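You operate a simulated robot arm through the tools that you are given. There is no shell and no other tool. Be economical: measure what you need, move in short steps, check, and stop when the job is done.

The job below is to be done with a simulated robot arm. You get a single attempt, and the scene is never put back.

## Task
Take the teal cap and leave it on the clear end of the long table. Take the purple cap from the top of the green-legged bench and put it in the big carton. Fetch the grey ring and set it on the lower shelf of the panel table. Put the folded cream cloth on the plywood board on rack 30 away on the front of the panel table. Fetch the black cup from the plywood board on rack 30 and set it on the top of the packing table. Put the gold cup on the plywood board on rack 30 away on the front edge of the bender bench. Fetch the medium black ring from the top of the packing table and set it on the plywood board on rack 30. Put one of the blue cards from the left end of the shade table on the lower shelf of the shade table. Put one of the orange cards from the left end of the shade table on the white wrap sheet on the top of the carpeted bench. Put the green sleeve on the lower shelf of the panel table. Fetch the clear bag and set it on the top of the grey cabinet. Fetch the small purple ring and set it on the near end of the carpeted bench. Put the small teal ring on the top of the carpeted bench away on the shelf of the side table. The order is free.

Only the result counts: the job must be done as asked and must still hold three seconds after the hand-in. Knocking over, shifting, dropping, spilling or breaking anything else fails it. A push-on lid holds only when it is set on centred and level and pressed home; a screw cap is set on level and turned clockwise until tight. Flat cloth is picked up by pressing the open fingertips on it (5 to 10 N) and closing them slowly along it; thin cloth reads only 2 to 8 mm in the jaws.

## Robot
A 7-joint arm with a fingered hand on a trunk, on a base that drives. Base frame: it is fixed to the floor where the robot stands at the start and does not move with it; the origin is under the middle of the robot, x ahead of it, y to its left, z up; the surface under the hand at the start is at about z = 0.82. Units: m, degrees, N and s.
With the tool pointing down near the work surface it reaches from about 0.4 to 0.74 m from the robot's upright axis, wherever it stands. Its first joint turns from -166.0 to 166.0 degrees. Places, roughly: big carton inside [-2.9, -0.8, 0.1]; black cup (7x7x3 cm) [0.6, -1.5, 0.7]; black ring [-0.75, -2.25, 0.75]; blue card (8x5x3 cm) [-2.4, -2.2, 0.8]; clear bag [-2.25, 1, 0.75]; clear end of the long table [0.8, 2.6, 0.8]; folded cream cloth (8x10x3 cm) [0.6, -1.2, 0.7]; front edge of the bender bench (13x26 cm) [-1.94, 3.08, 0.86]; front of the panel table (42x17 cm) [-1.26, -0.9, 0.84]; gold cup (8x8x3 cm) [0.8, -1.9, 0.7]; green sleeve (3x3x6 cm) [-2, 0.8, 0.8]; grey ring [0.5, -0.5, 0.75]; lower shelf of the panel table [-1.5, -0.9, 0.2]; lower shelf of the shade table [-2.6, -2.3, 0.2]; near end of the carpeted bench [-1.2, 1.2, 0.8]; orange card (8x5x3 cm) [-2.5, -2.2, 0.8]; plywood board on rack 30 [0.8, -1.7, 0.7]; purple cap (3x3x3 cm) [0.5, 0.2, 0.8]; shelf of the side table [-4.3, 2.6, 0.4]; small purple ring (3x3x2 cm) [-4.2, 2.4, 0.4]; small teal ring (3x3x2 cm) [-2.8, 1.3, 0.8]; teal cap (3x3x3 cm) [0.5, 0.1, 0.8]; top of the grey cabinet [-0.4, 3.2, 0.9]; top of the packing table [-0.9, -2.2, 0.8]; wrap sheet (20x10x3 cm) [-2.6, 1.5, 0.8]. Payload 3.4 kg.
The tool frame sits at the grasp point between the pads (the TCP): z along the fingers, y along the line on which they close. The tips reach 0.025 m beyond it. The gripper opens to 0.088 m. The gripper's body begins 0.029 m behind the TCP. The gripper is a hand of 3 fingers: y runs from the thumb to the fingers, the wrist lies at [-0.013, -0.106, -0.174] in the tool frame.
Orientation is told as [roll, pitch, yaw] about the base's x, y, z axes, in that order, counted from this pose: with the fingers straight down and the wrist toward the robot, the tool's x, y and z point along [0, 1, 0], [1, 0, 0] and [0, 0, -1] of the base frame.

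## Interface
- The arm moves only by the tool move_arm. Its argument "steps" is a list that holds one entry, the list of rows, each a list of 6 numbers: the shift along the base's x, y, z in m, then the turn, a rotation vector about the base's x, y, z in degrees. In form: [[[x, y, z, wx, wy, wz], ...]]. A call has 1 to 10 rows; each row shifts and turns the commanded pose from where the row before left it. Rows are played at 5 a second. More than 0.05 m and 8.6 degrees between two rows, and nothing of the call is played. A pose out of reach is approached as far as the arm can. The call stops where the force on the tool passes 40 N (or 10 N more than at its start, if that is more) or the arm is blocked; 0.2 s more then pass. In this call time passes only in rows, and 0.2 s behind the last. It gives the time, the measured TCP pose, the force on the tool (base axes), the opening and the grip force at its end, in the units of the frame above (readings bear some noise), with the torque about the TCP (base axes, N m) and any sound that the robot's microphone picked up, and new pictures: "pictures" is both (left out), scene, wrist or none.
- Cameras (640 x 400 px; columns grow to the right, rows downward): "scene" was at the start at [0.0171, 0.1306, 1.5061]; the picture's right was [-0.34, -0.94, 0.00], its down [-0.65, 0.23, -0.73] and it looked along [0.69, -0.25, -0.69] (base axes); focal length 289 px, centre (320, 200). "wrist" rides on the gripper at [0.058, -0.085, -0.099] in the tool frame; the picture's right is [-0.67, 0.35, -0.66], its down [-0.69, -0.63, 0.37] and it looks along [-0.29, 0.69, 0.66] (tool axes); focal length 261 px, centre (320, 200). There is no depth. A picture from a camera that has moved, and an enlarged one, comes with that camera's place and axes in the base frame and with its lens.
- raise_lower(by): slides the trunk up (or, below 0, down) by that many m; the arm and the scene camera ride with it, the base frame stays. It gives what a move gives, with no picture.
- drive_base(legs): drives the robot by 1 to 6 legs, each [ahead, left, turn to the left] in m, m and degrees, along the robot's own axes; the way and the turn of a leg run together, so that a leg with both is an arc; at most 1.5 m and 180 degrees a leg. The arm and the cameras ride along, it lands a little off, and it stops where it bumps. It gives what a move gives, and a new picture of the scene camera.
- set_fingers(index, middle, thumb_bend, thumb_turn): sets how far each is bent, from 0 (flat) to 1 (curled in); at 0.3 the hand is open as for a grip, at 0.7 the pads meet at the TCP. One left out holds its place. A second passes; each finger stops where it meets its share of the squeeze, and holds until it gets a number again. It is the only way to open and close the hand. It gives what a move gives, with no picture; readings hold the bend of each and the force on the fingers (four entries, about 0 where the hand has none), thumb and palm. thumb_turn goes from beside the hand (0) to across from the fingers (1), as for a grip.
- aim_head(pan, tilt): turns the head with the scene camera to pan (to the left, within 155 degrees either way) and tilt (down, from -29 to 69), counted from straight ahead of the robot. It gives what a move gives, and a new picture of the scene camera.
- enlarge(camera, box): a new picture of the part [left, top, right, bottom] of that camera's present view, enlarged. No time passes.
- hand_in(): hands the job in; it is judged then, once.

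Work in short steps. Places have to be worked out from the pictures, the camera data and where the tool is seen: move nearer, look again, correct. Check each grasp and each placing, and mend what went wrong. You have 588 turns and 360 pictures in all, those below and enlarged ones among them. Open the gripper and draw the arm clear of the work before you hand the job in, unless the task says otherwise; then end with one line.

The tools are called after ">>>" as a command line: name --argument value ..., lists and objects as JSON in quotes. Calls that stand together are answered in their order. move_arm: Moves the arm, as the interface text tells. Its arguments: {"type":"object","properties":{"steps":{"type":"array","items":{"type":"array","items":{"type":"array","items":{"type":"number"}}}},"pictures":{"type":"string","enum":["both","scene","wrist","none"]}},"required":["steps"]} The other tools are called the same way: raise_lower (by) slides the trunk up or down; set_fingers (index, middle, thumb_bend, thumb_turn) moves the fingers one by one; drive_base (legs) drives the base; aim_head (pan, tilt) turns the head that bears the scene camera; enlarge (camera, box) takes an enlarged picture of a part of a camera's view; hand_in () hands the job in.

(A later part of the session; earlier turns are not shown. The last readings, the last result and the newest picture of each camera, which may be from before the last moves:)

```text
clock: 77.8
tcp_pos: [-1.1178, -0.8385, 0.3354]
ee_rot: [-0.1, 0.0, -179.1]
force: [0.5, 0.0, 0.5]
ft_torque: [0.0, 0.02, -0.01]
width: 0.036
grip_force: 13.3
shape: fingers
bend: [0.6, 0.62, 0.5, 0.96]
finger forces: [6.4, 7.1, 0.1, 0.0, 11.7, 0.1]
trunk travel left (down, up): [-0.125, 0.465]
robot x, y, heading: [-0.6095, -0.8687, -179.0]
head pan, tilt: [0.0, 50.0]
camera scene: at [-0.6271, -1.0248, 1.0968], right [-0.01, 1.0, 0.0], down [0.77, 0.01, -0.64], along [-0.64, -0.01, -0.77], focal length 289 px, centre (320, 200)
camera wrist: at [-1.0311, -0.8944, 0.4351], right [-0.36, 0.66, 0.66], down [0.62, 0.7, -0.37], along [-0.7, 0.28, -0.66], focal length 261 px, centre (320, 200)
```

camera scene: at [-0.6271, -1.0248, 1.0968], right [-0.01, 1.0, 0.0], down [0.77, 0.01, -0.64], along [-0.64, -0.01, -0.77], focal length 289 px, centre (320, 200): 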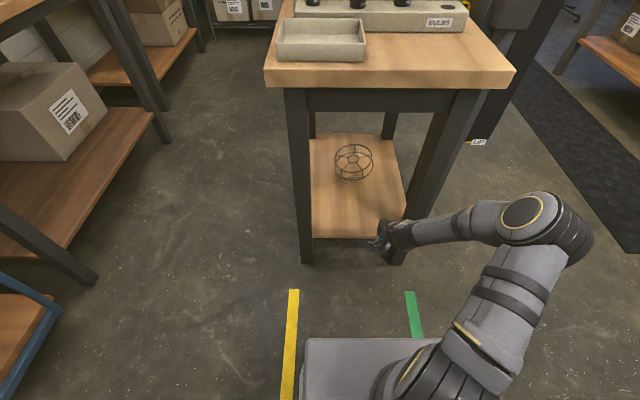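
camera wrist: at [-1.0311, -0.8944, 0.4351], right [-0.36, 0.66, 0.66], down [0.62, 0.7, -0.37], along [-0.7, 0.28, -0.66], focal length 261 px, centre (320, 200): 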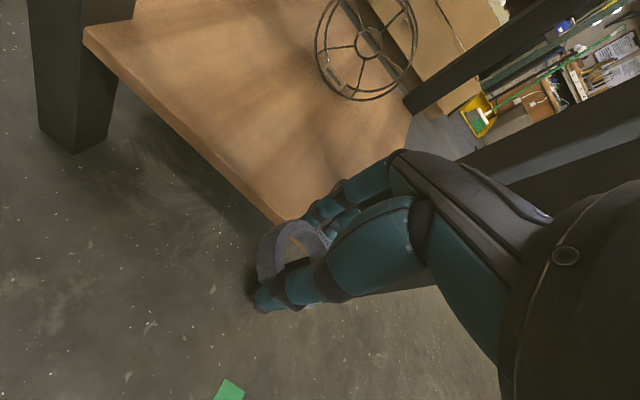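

The forearm comes in from +y and could hit the right front leg. I'll back off, shift the base left (toward -y), then bring the hand back to y≈-0.9 so the forearm points more straight in.

>>> drive_base --legs '[[-0.1, 0, 0], [0, 0.28, 0]]'

>>> move_arm --steps '[[[0, 0.04, 0, 0, 0, 0], [0, 0.04, 0, 0, 0, 0], [0, 0.04, 0, 0, 0, 0], [0, 0.04, 0, 0, 0, 0], [0, 0.04, 0, 0, 0, 0], [-0.04, 0, 0, 0, 0, 0], [-0.04, 0, 0, 0, 0, 0]]]' --pictures "both"

```text
clock: 80.6
tcp_pos: [-1.0127, -1.1152, 0.3357]
ee_rot: [0.0, -0.1, -179.5]
force: [0.1, 0.3, -0.2]
ft_torque: [0.0, 0.0, 0.01]
width: 0.036
grip_force: 12.6
shape: fingers
bend: [0.6, 0.62, 0.5, 0.96]
finger forces: [6.4, 7.1, 0.0, 0.1, 11.7, 0.0]
trunk travel left (down, up): [-0.125, 0.465]
robot x, y, heading: [-0.5079, -1.1473, -179.5]
head pan, tilt: [0.0, 50.0]
camera scene: at [-0.5238, -1.3054, 1.0968], right [-0.01, 1.0, 0.0], down [0.77, 0.01, -0.64], along [-0.64, -0.01, -0.77], focal length 289 px, centre (320, 200)
```

scene: 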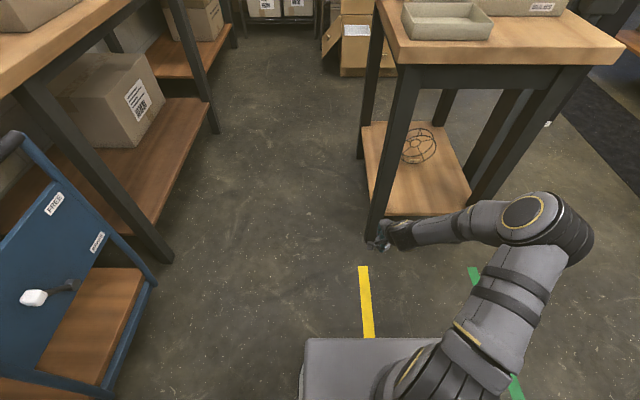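

```text
clock: 82.2
tcp_pos: [-1.0918, -0.9167, 0.3336]
ee_rot: [0.1, 0.1, -179.6]
force: [0.2, -0.2, -0.4]
ft_torque: [-0.01, -0.01, 0.03]
width: 0.0359
grip_force: 12.5
shape: fingers
bend: [0.6, 0.62, 0.5, 0.96]
finger forces: [6.2, 7.0, 0.1, 0.0, 11.5, 0.0]
out of reach, approached as far as the arm can: row 5
trunk travel left (down, up): [-0.125, 0.465]
robot x, y, heading: [-0.5068, -1.1451, -179.6]
head pan, tilt: [0.0, 50.0]
camera scene: at [-0.5237, -1.3053, 1.0968], right [-0.01, 1.0, 0.0], down [0.77, 0.01, -0.64], along [-0.64, -0.01, -0.77], focal length 289 px, centre (320, 200)
camera wrist: at [-1.0055, -0.9741, 0.433], right [-0.35, 0.67, 0.66], down [0.63, 0.69, -0.36], along [-0.7, 0.28, -0.66], focal length 261 px, centre (320, 200)
```

scene: 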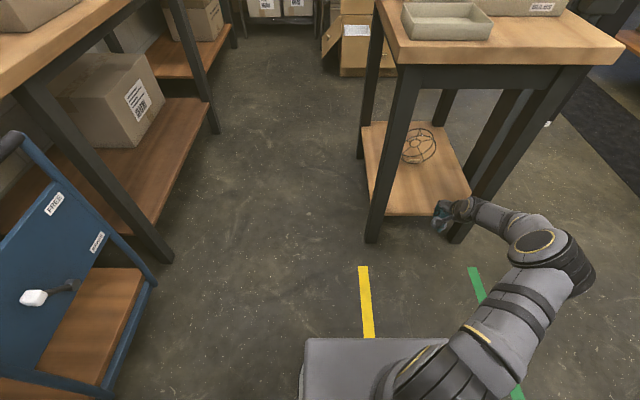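
wrist: 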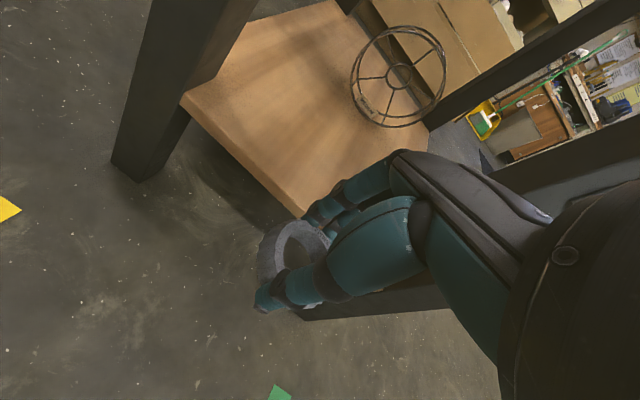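

Working from the elbow's apparent size, the forearm now comes straight in along -x. I'll drive ahead 0.17 with this pose, which keeps the hand well below the table top.

>>> drive_base --legs '[[0.17, 0, 0]]'

>>> raise_lower --by -0.07

>>> move_arm --steps '[[[0, 0, -0.01, 0, 0, 0]]]' --pictures "both"

```text
clock: 83.6
tcp_pos: [-1.259, -0.914, 0.3334]
ee_rot: [0.0, 0.0, -179.9]
force: [0.0, 0.6, -0.5]
ft_torque: [0.0, -0.01, 0.02]
width: 0.0355
grip_force: 11.5
shape: fingers
bend: [0.6, 0.62, 0.5, 0.96]
finger forces: [6.1, 6.9, 0.0, 0.0, 11.6, 0.1]
trunk travel left (down, up): [-0.125, 0.465]
robot x, y, heading: [-0.6767, -1.1482, -179.8]
head pan, tilt: [0.0, 50.0]
camera scene: at [-0.6941, -1.3061, 1.0968], right [0.0, 1.0, 0.0], down [0.77, 0.0, -0.64], along [-0.64, 0.0, -0.77], focal length 289 px, centre (320, 200)
```

scene: 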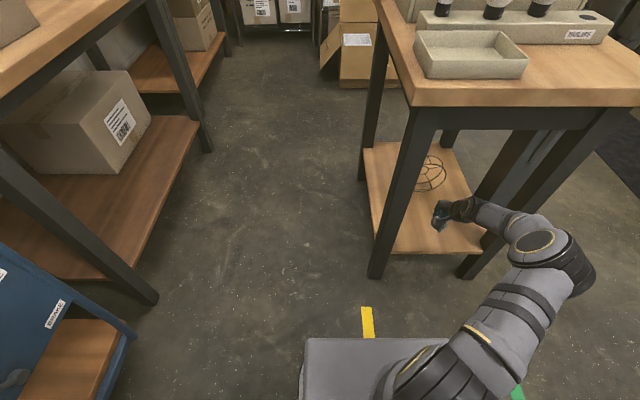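

```text
clock: 84.7
tcp_pos: [-1.2585, -0.9135, 0.2647]
ee_rot: [0.0, 0.1, -180.0]
force: [-0.9, 0.0, 0.5]
ft_torque: [-0.03, -0.01, 0.01]
width: 0.0356
grip_force: 12.4
shape: fingers
bend: [0.6, 0.62, 0.5, 0.96]
finger forces: [6.3, 7.0, 0.0, 0.0, 11.5, 0.0]
trunk travel left (down, up): [-0.055, 0.535]
robot x, y, heading: [-0.6779, -1.1473, -179.8]
head pan, tilt: [0.0, 50.0]
```

```text
clock: 85.1
tcp_pos: [-1.2577, -0.9158, 0.2549]
ee_rot: [0.0, 0.0, -179.8]
force: [0.1, 0.2, -0.2]
ft_torque: [-0.01, 0.01, 0.01]
width: 0.0361
grip_force: 12.4
shape: fingers
bend: [0.6, 0.62, 0.5, 0.96]
finger forces: [6.1, 7.0, 0.1, 0.0, 11.5, 0.0]
trunk travel left (down, up): [-0.055, 0.535]
robot x, y, heading: [-0.6786, -1.1486, -179.8]
head pan, tilt: [0.0, 50.0]
camera scene: at [-0.6941, -1.3061, 1.0268], right [0.0, 1.0, 0.0], down [0.77, 0.0, -0.64], along [-0.64, 0.0, -0.77], focal length 289 px, centre (320, 200)
camera wrist: at [-1.1734, -0.9732, 0.353], right [-0.35, 0.67, 0.66], down [0.63, 0.69, -0.37], along [-0.7, 0.28, -0.66], focal length 261 px, centre (320, 200)
```

scene: 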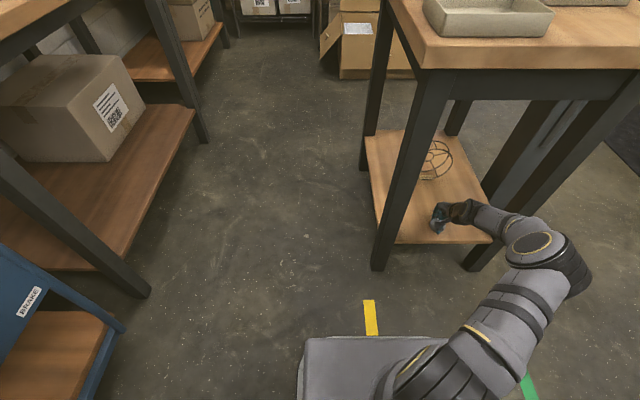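
wrist: 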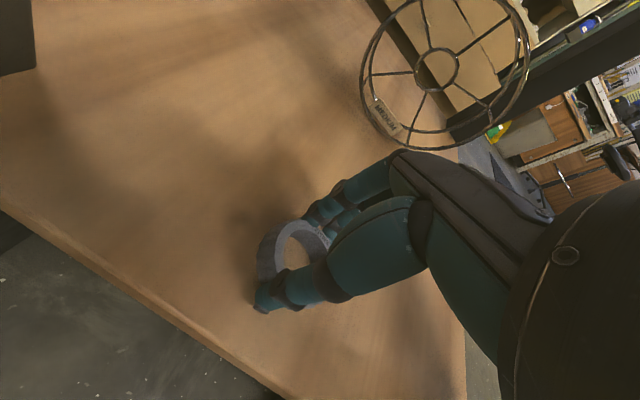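

The ring is over the shelf. I'll nudge 2 cm in and lower gently.

>>> move_arm --steps '[[[-0.02, 0, -0.006, 0, 0, 0], [0, 0, -0.006, 0, 0, 0], [0, 0, -0.005, 0, 0, 0]]]' --pictures "none"

```text
clock: 85.9
tcp_pos: [-1.2833, -0.9126, 0.2479]
ee_rot: [-0.2, -1.0, 179.9]
force: [5.9, -2.2, 22.3]
ft_torque: [0.02, -0.06, -0.01]
width: 0.0361
grip_force: 20.3
shape: fingers
bend: [0.64, 0.64, 0.48, 0.95]
finger forces: [5.5, 16.4, 0.0, 0.0, 18.4, 0.0]
trunk travel left (down, up): [-0.055, 0.535]
robot x, y, heading: [-0.6761, -1.15, -180.0]
head pan, tilt: [0.0, 50.0]
stopped in row 3: the force on the tool passed its limit at 44 N (the readings are from after the stop); the commanded pose is now the measured one
```

Contact with the shelf at z≈0.248. I'll back up 2 mm and release.

>>> move_arm --steps '[[[0, 0, 0.002, 0, 0, 0]]]' --pictures "none"

>>> set_fingers --index 0.4 --middle 0.4 --thumb_bend 0.35

>>> move_arm --steps '[[[0, 0, 0.03, 0, 0, 0], [0, 0, 0.03, 0, 0, 0], [0.02, 0, 0.02, 0, 0, 0], [0.04, 0, 0, 0, 0, 0]]]' --pictures "wrist"

```text
clock: 86.3
tcp_pos: [-1.283, -0.9131, 0.2469]
ee_rot: [-0.2, -0.9, 179.9]
force: [2.4, -1.7, 19.4]
ft_torque: [0.0, 0.08, 0.03]
width: 0.0361
grip_force: 19.1
shape: fingers
bend: [0.63, 0.63, 0.48, 0.95]
finger forces: [6.1, 16.4, 0.0, 0.0, 15.5, 0.0]
trunk travel left (down, up): [-0.055, 0.535]
robot x, y, heading: [-0.6766, -1.1519, -179.8]
head pan, tilt: [0.0, 50.0]
```

```text
clock: 87.3
tcp_pos: [-1.2814, -0.9138, 0.2465]
ee_rot: [-0.2, -0.7, 179.9]
force: [4.0, 1.5, 13.8]
ft_torque: [0.11, 0.39, -0.05]
width: 0.0684
grip_force: 6.8
shape: fingers
bend: [0.4, 0.42, 0.35, 0.97]
finger forces: [0.0, 13.4, 0.1, 0.1, 0.1, 0.0]
trunk travel left (down, up): [-0.055, 0.535]
robot x, y, heading: [-0.6777, -1.1473, -179.6]
head pan, tilt: [0.0, 50.0]
```

```text
clock: 88.3
tcp_pos: [-1.2203, -0.9136, 0.3251]
ee_rot: [0.0, -0.7, 180.0]
force: [-0.3, -0.7, -0.6]
ft_torque: [-0.01, -0.01, -0.01]
width: 0.0683
grip_force: 0.0
shape: fingers
bend: [0.4, 0.4, 0.35, 0.97]
finger forces: [0.0, 0.1, 0.1, 0.1, 0.0, 0.0]
trunk travel left (down, up): [-0.055, 0.535]
robot x, y, heading: [-0.671, -1.1487, -179.8]
head pan, tilt: [0.0, 50.0]
camera wrist: at [-1.1337, -0.9721, 0.4234], right [-0.34, 0.67, 0.66], down [0.63, 0.69, -0.37], along [-0.7, 0.29, -0.65], focal length 261 px, centre (320, 200)
```

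wrist: 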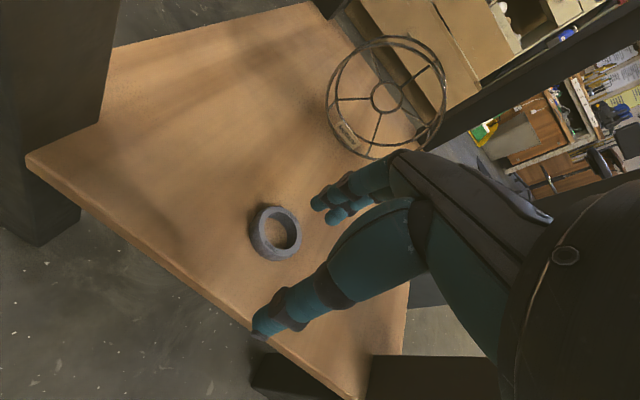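

The ring lies flat on the shelf at (-1.265, -0.912). Next are the rack items, so I'm backing out, raising, and turning toward rack 30.

>>> drive_base --legs '[[-0.3, 0, 0]]'

>>> raise_lower --by 0.4

>>> raise_lower --by 0.07

>>> aim_head --pan 0 --tilt 35

>>> drive_base --legs '[[0, 0, -180]]'

```text
clock: 90.4
tcp_pos: [-0.9175, -0.9127, 0.326]
ee_rot: [-0.1, -0.8, 179.9]
force: [0.2, -0.5, -0.4]
ft_torque: [0.0, 0.01, -0.04]
width: 0.0684
grip_force: 0.0
shape: fingers
bend: [0.4, 0.4, 0.35, 0.97]
finger forces: [0.0, 0.1, 0.0, 0.1, 0.0, 0.0]
trunk travel left (down, up): [-0.055, 0.535]
robot x, y, heading: [-0.3777, -1.1471, -180.0]
head pan, tilt: [0.0, 50.0]
camera scene: at [-0.391, -1.3056, 1.0268], right [0.0, 1.0, 0.0], down [0.77, 0.0, -0.64], along [-0.64, 0.0, -0.77], focal length 289 px, centre (320, 200)
```

scene: 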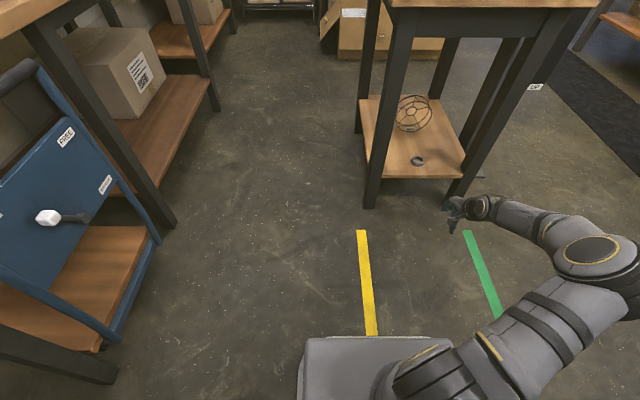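

```text
clock: 94.2
tcp_pos: [-0.9168, -0.9143, 0.7255]
ee_rot: [0.0, -0.7, 179.9]
force: [-0.1, 0.2, -0.3]
ft_torque: [-0.01, 0.01, 0.0]
width: 0.0689
grip_force: 0.0
shape: fingers
bend: [0.4, 0.4, 0.35, 0.97]
finger forces: [0.0, 0.1, 0.1, 0.0, 0.0, 0.0]
trunk travel left (down, up): [-0.455, 0.135]
robot x, y, heading: [-0.3743, -1.1462, -179.8]
head pan, tilt: [0.0, 50.0]
```

```text
clock: 95.3
tcp_pos: [-0.917, -0.9129, 0.7952]
ee_rot: [-0.1, -0.7, 179.9]
force: [-0.4, -0.5, 0.7]
ft_torque: [-0.02, 0.01, 0.03]
width: 0.0686
grip_force: 0.0
shape: fingers
bend: [0.4, 0.4, 0.35, 0.97]
finger forces: [0.1, 0.0, 0.1, 0.1, 0.0, 0.0]
trunk travel left (down, up): [-0.525, 0.065]
robot x, y, heading: [-0.3754, -1.1489, -180.0]
head pan, tilt: [0.0, 50.0]
```

```text
clock: 96.0
tcp_pos: [-0.9176, -0.913, 0.7951]
ee_rot: [0.0, -0.7, 180.0]
force: [-0.1, 0.3, 0.1]
ft_torque: [-0.03, -0.01, 0.02]
width: 0.0684
grip_force: 0.1
shape: fingers
bend: [0.4, 0.4, 0.35, 0.97]
finger forces: [0.1, 0.0, 0.0, 0.1, 0.0, 0.0]
trunk travel left (down, up): [-0.525, 0.065]
robot x, y, heading: [-0.3742, -1.1485, -179.8]
head pan, tilt: [0.0, 35.0]
camera scene: at [-0.4021, -1.3056, 1.5184], right [0.0, 1.0, 0.0], down [0.57, 0.0, -0.82], along [-0.82, 0.0, -0.57], focal length 289 px, centre (320, 200)
```

scene: 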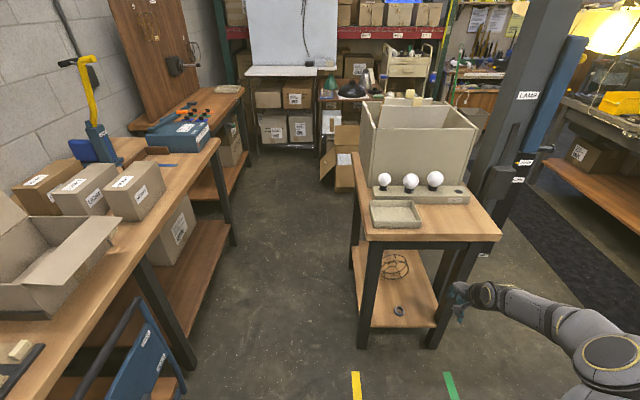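

```text
clock: 103.6
tcp_pos: [0.1866, -1.3417, 0.7951]
ee_rot: [0.0, -0.6, 4.3]
force: [0.3, -1.3, 0.6]
ft_torque: [0.02, -0.01, -0.01]
width: 0.0686
grip_force: 0.1
shape: fingers
bend: [0.4, 0.4, 0.35, 0.97]
finger forces: [0.0, 0.1, 0.0, 0.1, 0.1, 0.0]
trunk travel left (down, up): [-0.525, 0.065]
robot x, y, heading: [-0.3742, -1.1455, 4.5]
head pan, tilt: [0.0, 35.0]
camera scene: at [-0.3585, -0.9879, 1.5185], right [0.08, -1.0, 0.0], down [-0.57, -0.04, -0.82], along [0.82, 0.06, -0.57], focal length 289 px, centre (320, 200)
```

scene: 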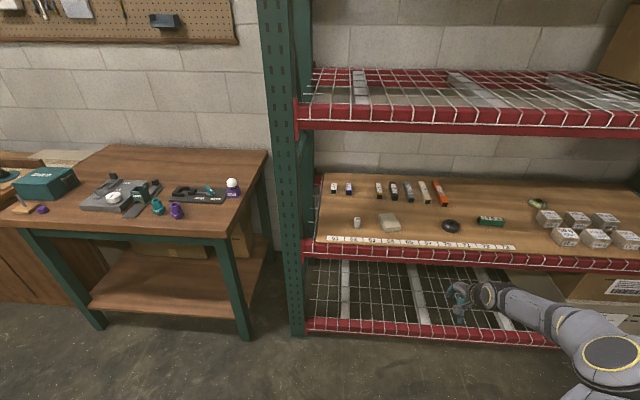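

The rack board is at z≈0.7, with an upper beam at about z 1.17. The cloth is near (0.647, -1.22), the black cup near (0.645, -1.48). I'll raise the arm a bit and drive up to the rack.

>>> move_arm --steps '[[[-0.03, 0, 0.03, 0, 0, 0], [-0.03, 0, 0.03, 0, 0, 0], [-0.03, 0, 0.03, 0, 0, 0]]]' --pictures "none"

>>> drive_base --legs '[[0, 0, -4.5], [0.45, 0.08, 0]]'

>>> aim_head --pan -25 --tilt 45

>>> enlarge --camera "wrist" --box '[0, 0, 640, 400]'

```text
clock: 104.4
tcp_pos: [0.0951, -1.3421, 0.885]
ee_rot: [-0.1, -0.7, 4.2]
force: [0.5, 0.4, -0.3]
ft_torque: [0.0, 0.01, 0.03]
width: 0.0686
grip_force: 0.1
shape: fingers
bend: [0.4, 0.4, 0.35, 0.97]
finger forces: [0.0, 0.0, 0.0, 0.0, 0.1, 0.0]
trunk travel left (down, up): [-0.525, 0.065]
robot x, y, heading: [-0.3736, -1.1478, 4.5]
head pan, tilt: [0.0, 35.0]
```

```text
clock: 107.7
tcp_pos: [0.5415, -1.3053, 0.8847]
ee_rot: [-0.2, -0.8, -0.6]
force: [0.8, -0.2, -0.1]
ft_torque: [0.01, 0.0, 0.01]
width: 0.0687
grip_force: 0.1
shape: fingers
bend: [0.4, 0.4, 0.35, 0.97]
finger forces: [0.0, 0.1, 0.1, 0.1, 0.0, 0.0]
trunk travel left (down, up): [-0.525, 0.065]
robot x, y, heading: [0.0919, -1.0723, -0.8]
head pan, tilt: [0.0, 35.0]
camera scene: at [0.119, -0.9124, 1.5185], right [-0.01, -1.0, 0.0], down [-0.57, 0.01, -0.82], along [0.82, -0.01, -0.57], focal length 289 px, centre (320, 200)
```

scene: 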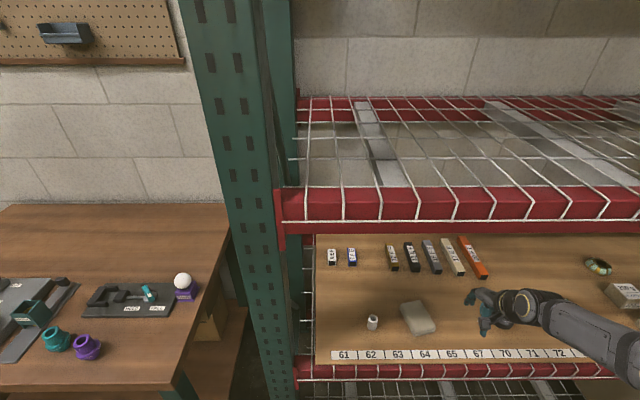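

```text
clock: 108.6
tcp_pos: [0.5409, -1.3056, 0.8855]
ee_rot: [-0.1, -0.7, -0.7]
force: [0.2, 0.4, -0.3]
ft_torque: [-0.03, 0.0, 0.01]
width: 0.0685
grip_force: 0.0
shape: fingers
bend: [0.4, 0.4, 0.35, 0.97]
finger forces: [0.0, 0.0, 0.0, 0.0, 0.0, 0.1]
trunk travel left (down, up): [-0.525, 0.065]
robot x, y, heading: [0.0918, -1.0684, -0.5]
head pan, tilt: [-25.0, 45.0]
camera scene: at [0.104, -0.9466, 1.5037], right [-0.43, -0.9, 0.0], down [-0.64, 0.3, -0.71], along [0.64, -0.3, -0.71], focal length 289 px, centre (320, 200)
```

scene: 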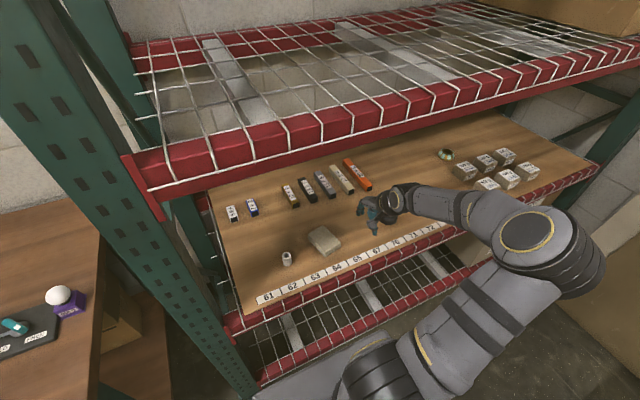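

```text
1.00 times, centred on (320, 200) of wrist (not enlarged: the box is as wide or as high as the picture)
camera zoom: at [0.4559, -1.246, 0.983], right [0.33, -0.67, 0.66], down [-0.63, -0.68, -0.37], along [0.7, -0.3, -0.65], focal length 261 px, centre (320, 200)
```

zoom: 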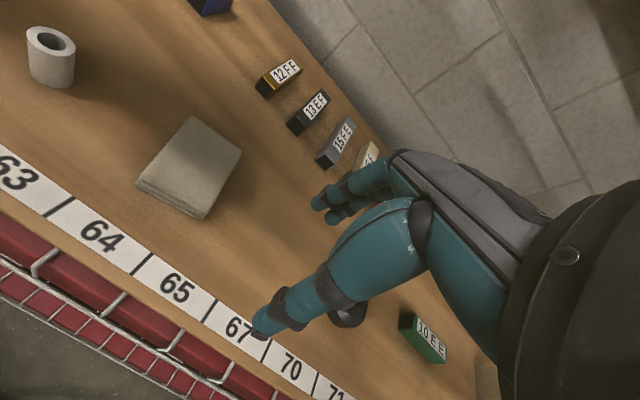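

The cloth is centred at about (0.64, -1.214), long side along x. I'll position above it with the hand open and descend toward contact.

>>> set_fingers --index 0.38 --middle 0.38 --thumb_bend 0.38

>>> move_arm --steps '[[[0.03, 0.03, -0.01, 0, 0, 0], [0.035, 0.03, -0.01, 0, 0, 0], [0.035, 0.03, -0.01, 0, 0, 0], [0, 0, -0.04, 0, 0, 0], [0, 0, -0.035, 0, 0, 0]]]' --pictures "wrist"

```text
clock: 109.6
tcp_pos: [0.5405, -1.3047, 0.8861]
ee_rot: [-0.1, -0.7, -0.7]
force: [0.3, 1.0, 0.0]
ft_torque: [0.02, 0.01, 0.01]
width: 0.0676
grip_force: 0.1
shape: fingers
bend: [0.38, 0.38, 0.38, 0.97]
finger forces: [0.0, 0.0, 0.0, 0.0, 0.0, 0.0]
trunk travel left (down, up): [-0.525, 0.065]
robot x, y, heading: [0.0928, -1.0709, -0.6]
head pan, tilt: [-25.0, 45.0]
```

```text
clock: 110.8
tcp_pos: [0.6396, -1.2169, 0.778]
ee_rot: [0.0, -0.7, -0.7]
force: [-0.6, -0.1, -0.4]
ft_torque: [0.0, 0.04, 0.01]
width: 0.0681
grip_force: 0.0
shape: fingers
bend: [0.38, 0.38, 0.38, 0.97]
finger forces: [0.0, 0.0, 0.0, 0.0, 0.1, 0.0]
trunk travel left (down, up): [-0.525, 0.065]
robot x, y, heading: [0.0881, -1.0653, -0.6]
head pan, tilt: [-25.0, 45.0]
camera wrist: at [0.5542, -1.1576, 0.8767], right [0.33, -0.67, 0.66], down [-0.63, -0.68, -0.37], along [0.7, -0.29, -0.65], focal length 261 px, centre (320, 200)
```

wrist: 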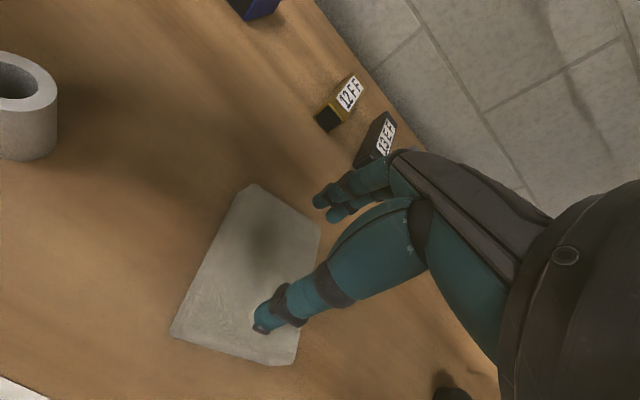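

Well centred over the cloth. I'll lower in small steps until the fingertips press it.

>>> move_arm --steps '[[[-0.006, 0, -0.01, 0, 0, 0], [0, 0, -0.008, 0, 0, 0], [0, 0, -0.004, 0, 0, 0]]]' --pictures "none"

```text
clock: 111.6
tcp_pos: [0.6345, -1.2153, 0.7604]
ee_rot: [-0.2, -0.9, -0.7]
force: [-1.2, 0.4, 12.7]
ft_torque: [-0.11, -0.48, -0.04]
width: 0.0683
grip_force: 6.0
shape: fingers
bend: [0.38, 0.36, 0.38, 0.97]
finger forces: [0.1, 12.0, 0.0, 0.0, 0.4, 0.1]
trunk travel left (down, up): [-0.525, 0.065]
robot x, y, heading: [0.091, -1.07, -0.5]
head pan, tilt: [-25.0, 45.0]
```

The middle finger alone presses at 12 N. I'll ease up 1–2 mm and close slowly in stages.

>>> move_arm --steps '[[[0, 0, -0.001, 0, 0, 0]]]' --pictures "none"

>>> set_fingers --index 0.5 --middle 0.48 --thumb_bend 0.5

>>> set_fingers --index 0.6 --middle 0.6 --thumb_bend 0.6

>>> set_fingers --index 0.75 --middle 0.75 --thumb_bend 0.75

>>> enlarge --camera "wrist" --box '[0, 0, 640, 400]'

```text
clock: 112.0
tcp_pos: [0.6334, -1.215, 0.76]
ee_rot: [-0.1, -0.9, -0.6]
force: [-1.1, -0.1, 19.1]
ft_torque: [-0.13, -0.68, -0.07]
width: 0.0679
grip_force: 9.5
shape: fingers
bend: [0.38, 0.35, 0.38, 0.97]
finger forces: [0.1, 17.7, 0.0, 0.1, 1.2, 0.0]
trunk travel left (down, up): [-0.525, 0.065]
robot x, y, heading: [0.0882, -1.0687, -0.2]
head pan, tilt: [-25.0, 45.0]
```

```text
clock: 113.0
tcp_pos: [0.6339, -1.2143, 0.7599]
ee_rot: [-0.1, -0.9, -0.7]
force: [4.4, -0.8, 37.0]
ft_torque: [-0.12, -0.75, 0.05]
width: 0.0496
grip_force: 18.6
shape: fingers
bend: [0.47, 0.38, 0.46, 0.98]
finger forces: [3.2, 22.5, 0.1, 0.0, 11.6, 0.0]
trunk travel left (down, up): [-0.525, 0.065]
robot x, y, heading: [0.0869, -1.0691, -0.5]
head pan, tilt: [-25.0, 45.0]
```

```text
clock: 114.0
tcp_pos: [0.6342, -1.2145, 0.761]
ee_rot: [-0.2, -1.1, -0.7]
force: [4.6, -1.6, 43.3]
ft_torque: [-0.01, -0.64, 0.03]
width: 0.0407
grip_force: 21.3
shape: fingers
bend: [0.52, 0.39, 0.52, 0.98]
finger forces: [10.7, 16.4, 0.0, 0.1, 16.1, 0.0]
trunk travel left (down, up): [-0.525, 0.065]
robot x, y, heading: [0.0891, -1.0736, -0.5]
head pan, tilt: [-25.0, 45.0]
```

```text
clock: 115.0
tcp_pos: [0.6339, -1.2137, 0.7608]
ee_rot: [0.0, -1.1, -0.6]
force: [0.0, 0.0, 45.7]
ft_torque: [-0.04, 0.04, 0.13]
width: 0.0103
grip_force: 23.2
shape: fingers
bend: [0.75, 0.4, 0.56, 0.98]
finger forces: [0.0, 19.3, 0.1, 0.0, 26.7, 0.0]
trunk travel left (down, up): [-0.525, 0.065]
robot x, y, heading: [0.0889, -1.0706, -0.7]
head pan, tilt: [-25.0, 45.0]
```

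```text
1.00 times, centred on (320, 200) of wrist (not enlarged: the box is as wide or as high as the picture)
camera zoom: at [0.5475, -1.1546, 0.8589], right [0.33, -0.67, 0.66], down [-0.63, -0.68, -0.38], along [0.7, -0.29, -0.65], focal length 261 px, centre (320, 200)
```

zoom: 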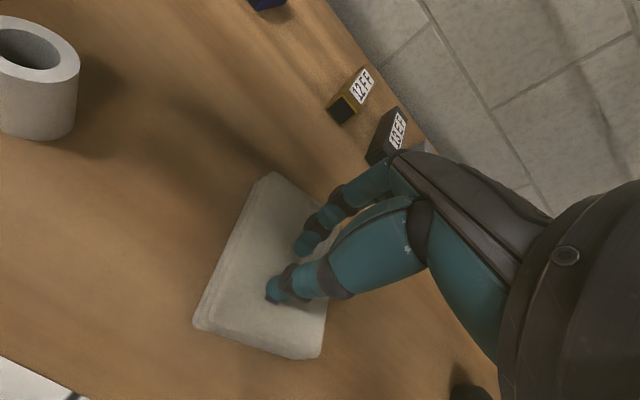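

The cloth is firm and about 2.5 cm thick, roughly 6.7×10 cm. I'll grip it by its long sides instead, so I lift, open, and turn the hand about -78° (closing across y).

>>> move_arm --steps '[[[0, 0, 0.03, 0, 0, 0], [0, 0, 0.04, 0, 0, 0]]]' --pictures "none"

>>> set_fingers --index 0.3 --middle 0.3 --thumb_bend 0.3

>>> move_arm --steps '[[[0, 0, 0, 0, 0, -8], [0, 0, 0, 0, 0, -8], [0, 0, 0, 0, 0, -8], [0, 0, 0, 0, 0, -8], [0, 0, 0, 0, 0, -8], [0, 0, 0, 0, 0, -8], [0, 0, 0, 0, 0, -8], [0, 0, 0, 0, 0, -8], [0, 0, 0, 0, 0, -8], [0, 0, 0, 0, 0, -6]]]' --pictures "both"

```text
clock: 115.6
tcp_pos: [0.6314, -1.2142, 0.826]
ee_rot: [-0.2, -0.4, -0.7]
force: [0.1, -0.1, 0.1]
ft_torque: [0.0, -0.03, 0.0]
width: 0.0
grip_force: 0.1
shape: fingers
bend: [0.75, 0.51, 0.64, 0.98]
finger forces: [0.0, 0.0, 0.0, 0.0, 0.0, 0.0]
trunk travel left (down, up): [-0.525, 0.065]
robot x, y, heading: [0.0913, -1.0696, -0.7]
head pan, tilt: [-25.0, 45.0]
```

```text
clock: 116.6
tcp_pos: [0.6329, -1.2147, 0.8282]
ee_rot: [-0.1, -0.7, -0.7]
force: [0.6, 0.5, 0.9]
ft_torque: [0.01, -0.04, 0.03]
width: 0.0845
grip_force: 0.1
shape: fingers
bend: [0.3, 0.3, 0.3, 0.98]
finger forces: [0.0, 0.1, 0.0, 0.1, 0.1, 0.0]
trunk travel left (down, up): [-0.525, 0.065]
robot x, y, heading: [0.0886, -1.071, -0.6]
head pan, tilt: [-25.0, 45.0]
```

```text
clock: 118.8
tcp_pos: [0.6353, -1.2153, 0.8272]
ee_rot: [-0.1, -0.7, -78.9]
force: [-0.2, 0.2, 0.1]
ft_torque: [0.01, -0.03, -0.02]
width: 0.0842
grip_force: 0.0
shape: fingers
bend: [0.3, 0.3, 0.3, 0.98]
finger forces: [0.0, 0.1, 0.1, 0.1, 0.0, 0.1]
trunk travel left (down, up): [-0.525, 0.065]
robot x, y, heading: [0.0891, -1.075, -0.6]
head pan, tilt: [-25.0, 45.0]
camera scene: at [0.1041, -0.9466, 1.5037], right [-0.43, -0.9, 0.0], down [-0.64, 0.3, -0.71], along [0.64, -0.3, -0.71], focal length 289 px, centre (320, 200)
camera wrist: at [0.6756, -1.1202, 0.9253], right [-0.59, -0.46, 0.66], down [-0.79, 0.48, -0.37], along [-0.15, -0.74, -0.65], focal length 261 px, centre (320, 200)
```

scene: 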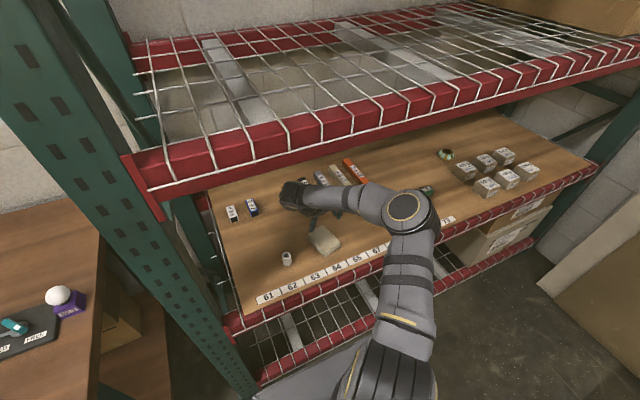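
wrist: 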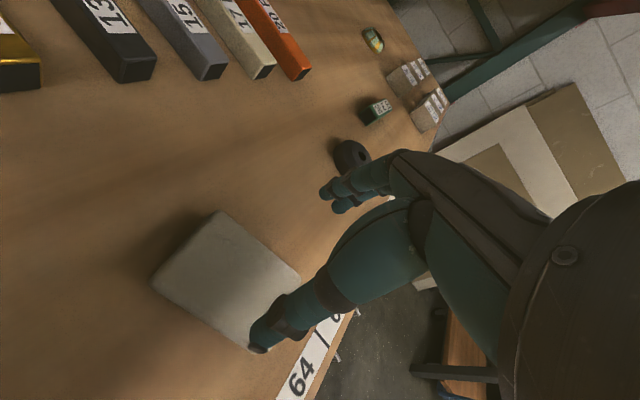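

The cloth centre is (0.6375, -1.2125), about 7.5 cm wide. I'll open a little wider and descend around it.

>>> set_fingers --index 0.25 --middle 0.25 --thumb_bend 0.25

>>> move_arm --steps '[[[0.002, 0.003, -0.03, 0, 0, 0], [0, 0, -0.03, 0, 0, 0], [0, 0, -0.01, 0, 0, 0], [0, 0, -0.006, 0, 0, 0]]]' --pictures "wrist"

```text
clock: 119.8
tcp_pos: [0.6347, -1.2146, 0.8273]
ee_rot: [-0.1, -0.7, -78.7]
force: [0.0, 0.4, 0.4]
ft_torque: [-0.01, -0.01, -0.01]
width: 0.0941
grip_force: 0.0
shape: fingers
bend: [0.25, 0.25, 0.25, 0.98]
finger forces: [0.0, 0.1, 0.0, 0.1, 0.0, 0.1]
trunk travel left (down, up): [-0.525, 0.065]
robot x, y, heading: [0.0926, -1.0726, -0.8]
head pan, tilt: [-25.0, 45.0]
```

```text
clock: 120.8
tcp_pos: [0.6378, -1.2144, 0.752]
ee_rot: [0.0, -0.7, -78.7]
force: [0.2, -0.3, -0.2]
ft_torque: [0.0, 0.02, -0.03]
width: 0.0939
grip_force: 0.1
shape: fingers
bend: [0.25, 0.25, 0.25, 0.98]
finger forces: [0.0, 0.0, 0.1, 0.0, 0.0, 0.0]
trunk travel left (down, up): [-0.525, 0.065]
robot x, y, heading: [0.0902, -1.0732, -0.7]
head pan, tilt: [-25.0, 45.0]
camera wrist: at [0.678, -1.1177, 0.85], right [-0.59, -0.47, 0.66], down [-0.8, 0.48, -0.37], along [-0.14, -0.74, -0.65], focal length 261 px, centre (320, 200)
```

wrist: 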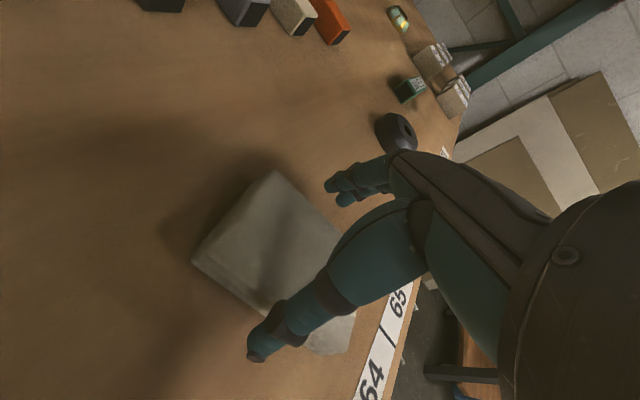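

Fingers straddle the cloth. I'll lower another 1 cm and close.

>>> move_arm --steps '[[[0, 0, -0.006, 0, 0, 0], [0, 0, -0.005, 0, 0, 0]]]' --pictures "none"

>>> set_fingers --index 0.6 --middle 0.6 --thumb_bend 0.6

>>> move_arm --steps '[[[0, 0, 0.03, 0, 0, 0], [0, 0, 0.04, 0, 0, 0]]]' --pictures "wrist"

```text
clock: 121.4
tcp_pos: [0.6368, -1.2139, 0.7411]
ee_rot: [-0.2, -0.6, -78.8]
force: [-0.4, 0.4, 0.2]
ft_torque: [0.03, 0.03, 0.01]
width: 0.0939
grip_force: 0.1
shape: fingers
bend: [0.25, 0.25, 0.25, 0.98]
finger forces: [0.0, 0.0, 0.0, 0.1, 0.1, 0.0]
trunk travel left (down, up): [-0.525, 0.065]
robot x, y, heading: [0.0855, -1.0715, -0.4]
head pan, tilt: [-25.0, 45.0]
```

```text
clock: 122.4
tcp_pos: [0.6377, -1.2131, 0.7412]
ee_rot: [0.0, -0.7, -78.8]
force: [0.8, -4.0, 4.7]
ft_torque: [-0.25, -0.08, -0.03]
width: 0.0655
grip_force: 20.6
shape: fingers
bend: [0.42, 0.47, 0.39, 0.96]
finger forces: [12.3, 9.7, 0.0, 0.0, 18.6, 0.1]
trunk travel left (down, up): [-0.525, 0.065]
robot x, y, heading: [0.0887, -1.0703, -0.5]
head pan, tilt: [-25.0, 45.0]
```

```text
clock: 123.0
tcp_pos: [0.6367, -1.2097, 0.812]
ee_rot: [-0.3, -0.6, -78.6]
force: [0.0, -0.3, -0.8]
ft_torque: [-0.02, 0.03, -0.01]
width: 0.0654
grip_force: 20.2
shape: fingers
bend: [0.43, 0.48, 0.39, 0.96]
finger forces: [10.9, 8.8, 0.0, 0.0, 20.0, 0.0]
trunk travel left (down, up): [-0.525, 0.065]
robot x, y, heading: [0.0917, -1.0713, -0.3]
head pan, tilt: [-25.0, 45.0]
camera wrist: at [0.677, -1.1144, 0.9104], right [-0.59, -0.47, 0.66], down [-0.8, 0.48, -0.37], along [-0.14, -0.74, -0.65], focal length 261 px, centre (320, 200)
```

wrist: 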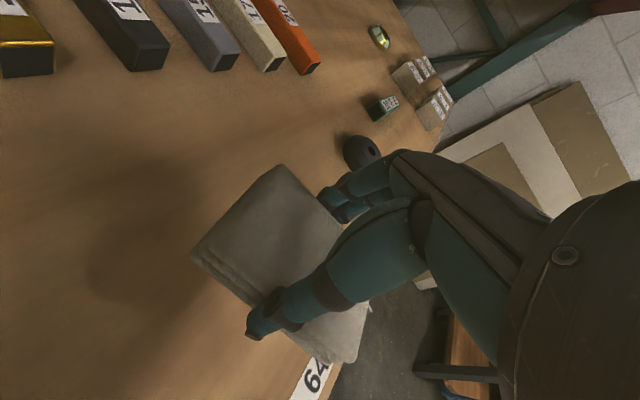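

The cloth is held (65 mm, 20 N). I'll back out of the rack, raise the hand, turn around, and head for the panel table front.

>>> drive_base --legs '[[-0.5, 0, 0]]'

>>> move_arm --steps '[[[0, 0, 0.04, 0, 0, 0], [0, 0, 0.05, 0, 0, 0], [0, 0, 0.05, 0, 0, 0], [0, 0, 0.04, 0, 0, 0]]]' --pictures "none"

>>> drive_base --legs '[[0, 0, 180]]'

```text
clock: 126.0
tcp_pos: [0.1359, -1.2054, 0.8133]
ee_rot: [-0.1, -0.7, -78.7]
force: [0.2, 0.6, -0.3]
ft_torque: [0.0, 0.01, 0.02]
width: 0.0651
grip_force: 19.8
shape: fingers
bend: [0.43, 0.48, 0.39, 0.96]
finger forces: [10.9, 8.7, 0.0, 0.1, 20.1, 0.0]
trunk travel left (down, up): [-0.525, 0.065]
robot x, y, heading: [-0.4085, -1.0671, -0.5]
head pan, tilt: [-25.0, 45.0]
camera scene: at [-0.3959, -0.9418, 1.5037], right [-0.43, -0.9, 0.0], down [-0.64, 0.3, -0.71], along [0.64, -0.3, -0.71], focal length 289 px, centre (320, 200)
```

scene: 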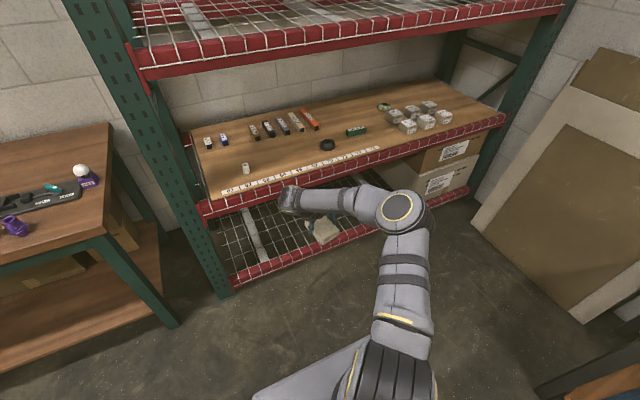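

```text
clock: 127.0
tcp_pos: [0.1367, -1.2072, 0.9934]
ee_rot: [-0.2, -0.6, -78.6]
force: [-0.4, -0.8, -0.7]
ft_torque: [0.02, -0.01, -0.01]
width: 0.0653
grip_force: 19.6
shape: fingers
bend: [0.43, 0.49, 0.39, 0.96]
finger forces: [10.6, 8.5, 0.0, 0.1, 19.6, 0.0]
trunk travel left (down, up): [-0.525, 0.065]
robot x, y, heading: [-0.4113, -1.0661, -0.7]
head pan, tilt: [-25.0, 45.0]
```

```text
clock: 134.8
tcp_pos: [-0.9613, -0.9405, 0.9926]
ee_rot: [0.0, -0.7, 103.0]
force: [-0.4, -0.9, -1.5]
ft_torque: [0.0, 0.02, -0.01]
width: 0.0648
grip_force: 18.4
shape: fingers
bend: [0.44, 0.49, 0.39, 0.96]
finger forces: [10.0, 8.4, 0.0, 0.0, 18.9, 0.0]
trunk travel left (down, up): [-0.525, 0.065]
robot x, y, heading: [-0.4093, -1.0681, -178.9]
head pan, tilt: [-25.0, 45.0]
camera scene: at [-0.4219, -1.1892, 1.5037], right [0.4, 0.91, 0.0], down [0.65, -0.29, -0.71], along [-0.65, 0.29, -0.71], focal length 289 px, centre (320, 200)
```

scene: 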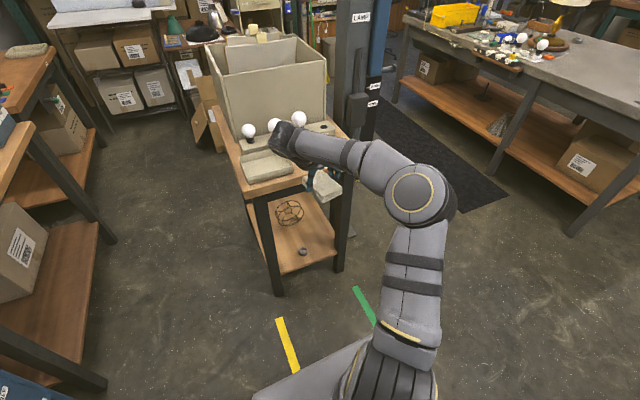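

I'll drive ahead 0.28 and right 0.14 to put the cloth above the free front area, about (-1.24, -0.80).

>>> drive_base --legs '[[0.28, -0.14, 0]]'

>>> enlarge --camera "wrist" --box '[0, 0, 640, 400]'

```text
clock: 136.9
tcp_pos: [-1.2437, -0.8024, 0.9914]
ee_rot: [-0.2, -0.6, 102.6]
force: [-0.6, 0.4, -0.2]
ft_torque: [0.02, -0.02, -0.02]
width: 0.0647
grip_force: 18.8
shape: fingers
bend: [0.44, 0.49, 0.39, 0.96]
finger forces: [10.0, 8.5, 0.0, 0.1, 18.9, 0.0]
trunk travel left (down, up): [-0.525, 0.065]
robot x, y, heading: [-0.69, -0.93, -179.3]
head pan, tilt: [-25.0, 45.0]
camera scene: at [-0.7067, -1.054, 1.5037], right [0.41, 0.91, 0.0], down [0.64, -0.29, -0.71], along [-0.64, 0.29, -0.71], focal length 289 px, centre (320, 200)
```

scene: 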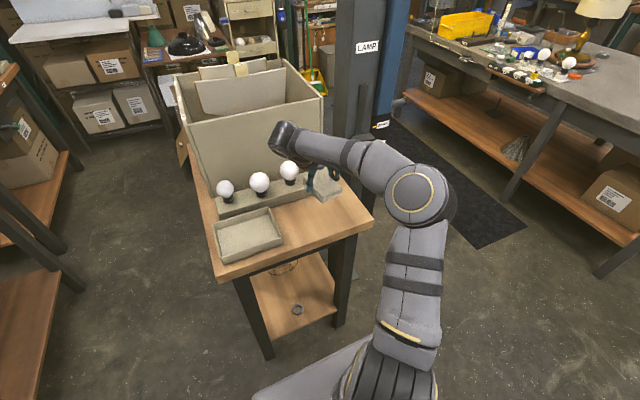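

```text
1.00 times, centred on (320, 200) of wrist (not enlarged: the box is as wide or as high as the picture)
camera zoom: at [-1.2816, -0.8988, 1.0905], right [0.58, 0.48, 0.66], down [0.81, -0.46, -0.37], along [0.13, 0.75, -0.65], focal length 261 px, centre (320, 200)
```

zoom: 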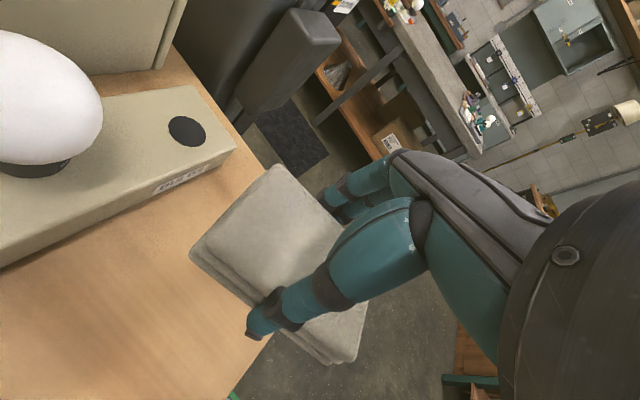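

The target area is clear: the bar ends at x -1.344 and the table edge is at y≈-0.64. I'll lower the cloth.

>>> move_arm --steps '[[[0, 0, -0.04, 0, 0, 0], [0, 0, -0.04, 0, 0, 0], [0, 0, -0.03, 0, 0, 0], [0, 0, -0.01, 0, 0, 0], [0, 0, -0.005, 0, 0, 0]]]' --pictures "wrist"

```text
clock: 138.1
tcp_pos: [-1.2422, -0.8022, 0.8712]
ee_rot: [0.4, -1.0, 102.3]
force: [1.1, 2.9, 31.3]
ft_torque: [0.25, 0.1, 0.02]
width: 0.0651
grip_force: 22.5
shape: fingers
bend: [0.43, 0.49, 0.39, 0.96]
finger forces: [12.9, 9.8, 0.1, 0.1, 23.2, 0.0]
trunk travel left (down, up): [-0.525, 0.065]
robot x, y, heading: [-0.693, -0.9294, -179.4]
head pan, tilt: [-25.0, 45.0]
camera wrist: at [-1.279, -0.8991, 0.9695], right [0.58, 0.47, 0.66], down [0.8, -0.46, -0.38], along [0.12, 0.75, -0.65], focal length 261 px, centre (320, 200)
```

wrist: 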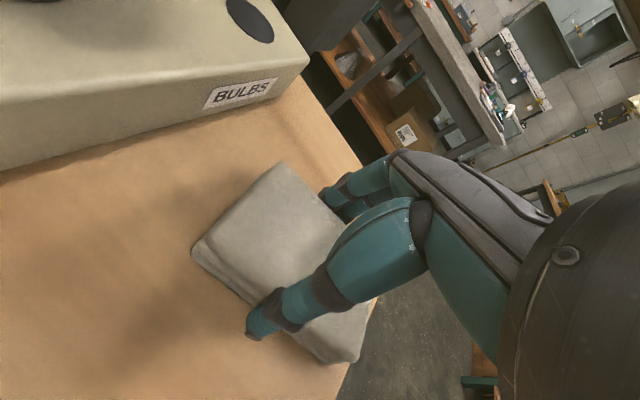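

Contact. The cloth's front is close to the table edge, so I'll lift slightly, shift 2.5 cm inward, and set it down again.

>>> move_arm --steps '[[[0, 0, 0.012, 0, 0, 0], [-0.025, 0, 0, 0, 0, 0], [0, 0, -0.006, 0, 0, 0], [0, 0, -0.004, 0, 0, 0]]]' --pictures "none"

>>> set_fingers --index 0.25 --middle 0.25 --thumb_bend 0.25

>>> move_arm --steps '[[[0, 0, 0.03, 0, 0, 0], [0, 0, 0.04, 0, 0, 0], [0, 0, 0.05, 0, 0, 0]]]' --pictures "both"

```text
clock: 139.1
tcp_pos: [-1.2684, -0.8024, 0.8724]
ee_rot: [0.2, -0.8, 102.5]
force: [-0.5, -0.2, 14.8]
ft_torque: [0.27, 0.08, -0.02]
width: 0.065
grip_force: 20.7
shape: fingers
bend: [0.44, 0.49, 0.39, 0.96]
finger forces: [11.4, 9.2, 0.1, 0.0, 20.9, 0.0]
trunk travel left (down, up): [-0.525, 0.065]
robot x, y, heading: [-0.6911, -0.9316, -179.2]
head pan, tilt: [-25.0, 45.0]
```

```text
clock: 140.1
tcp_pos: [-1.2687, -0.8033, 0.8701]
ee_rot: [0.0, -0.7, 102.5]
force: [0.1, -0.1, -0.5]
ft_torque: [-0.02, 0.02, 0.0]
width: 0.0943
grip_force: 0.0
shape: fingers
bend: [0.25, 0.25, 0.25, 0.97]
finger forces: [0.0, 0.1, 0.1, 0.0, 0.0, 0.0]
trunk travel left (down, up): [-0.525, 0.065]
robot x, y, heading: [-0.693, -0.9287, -179.0]
head pan, tilt: [-25.0, 45.0]
```

```text
clock: 140.9
tcp_pos: [-1.2678, -0.8, 0.9899]
ee_rot: [-0.2, -0.8, 102.5]
force: [0.6, 0.3, 0.4]
ft_torque: [0.02, 0.06, 0.0]
width: 0.0941
grip_force: 0.0
shape: fingers
bend: [0.25, 0.25, 0.25, 0.97]
finger forces: [0.0, 0.0, 0.0, 0.1, 0.1, 0.0]
trunk travel left (down, up): [-0.525, 0.065]
robot x, y, heading: [-0.693, -0.9309, -179.5]
head pan, tilt: [-25.0, 45.0]
camera scene: at [-0.706, -1.0543, 1.5036], right [0.41, 0.91, 0.0], down [0.64, -0.29, -0.71], along [-0.64, 0.29, -0.71], focal length 289 px, centre (320, 200)
camera wrist: at [-1.3054, -0.8966, 1.0885], right [0.58, 0.48, 0.66], down [0.81, -0.46, -0.37], along [0.13, 0.75, -0.65], focal length 261 px, centre (320, 200)
```

scene: 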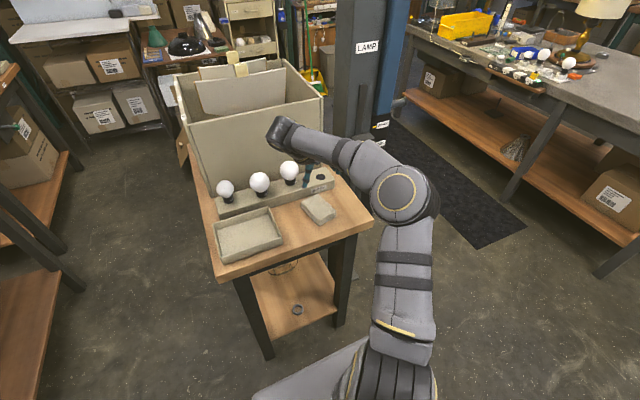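
wrist: 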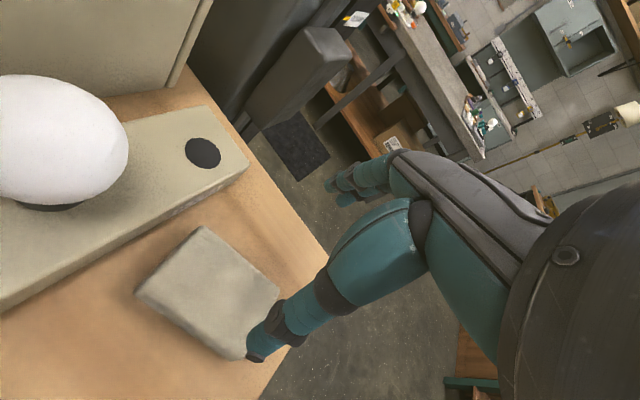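

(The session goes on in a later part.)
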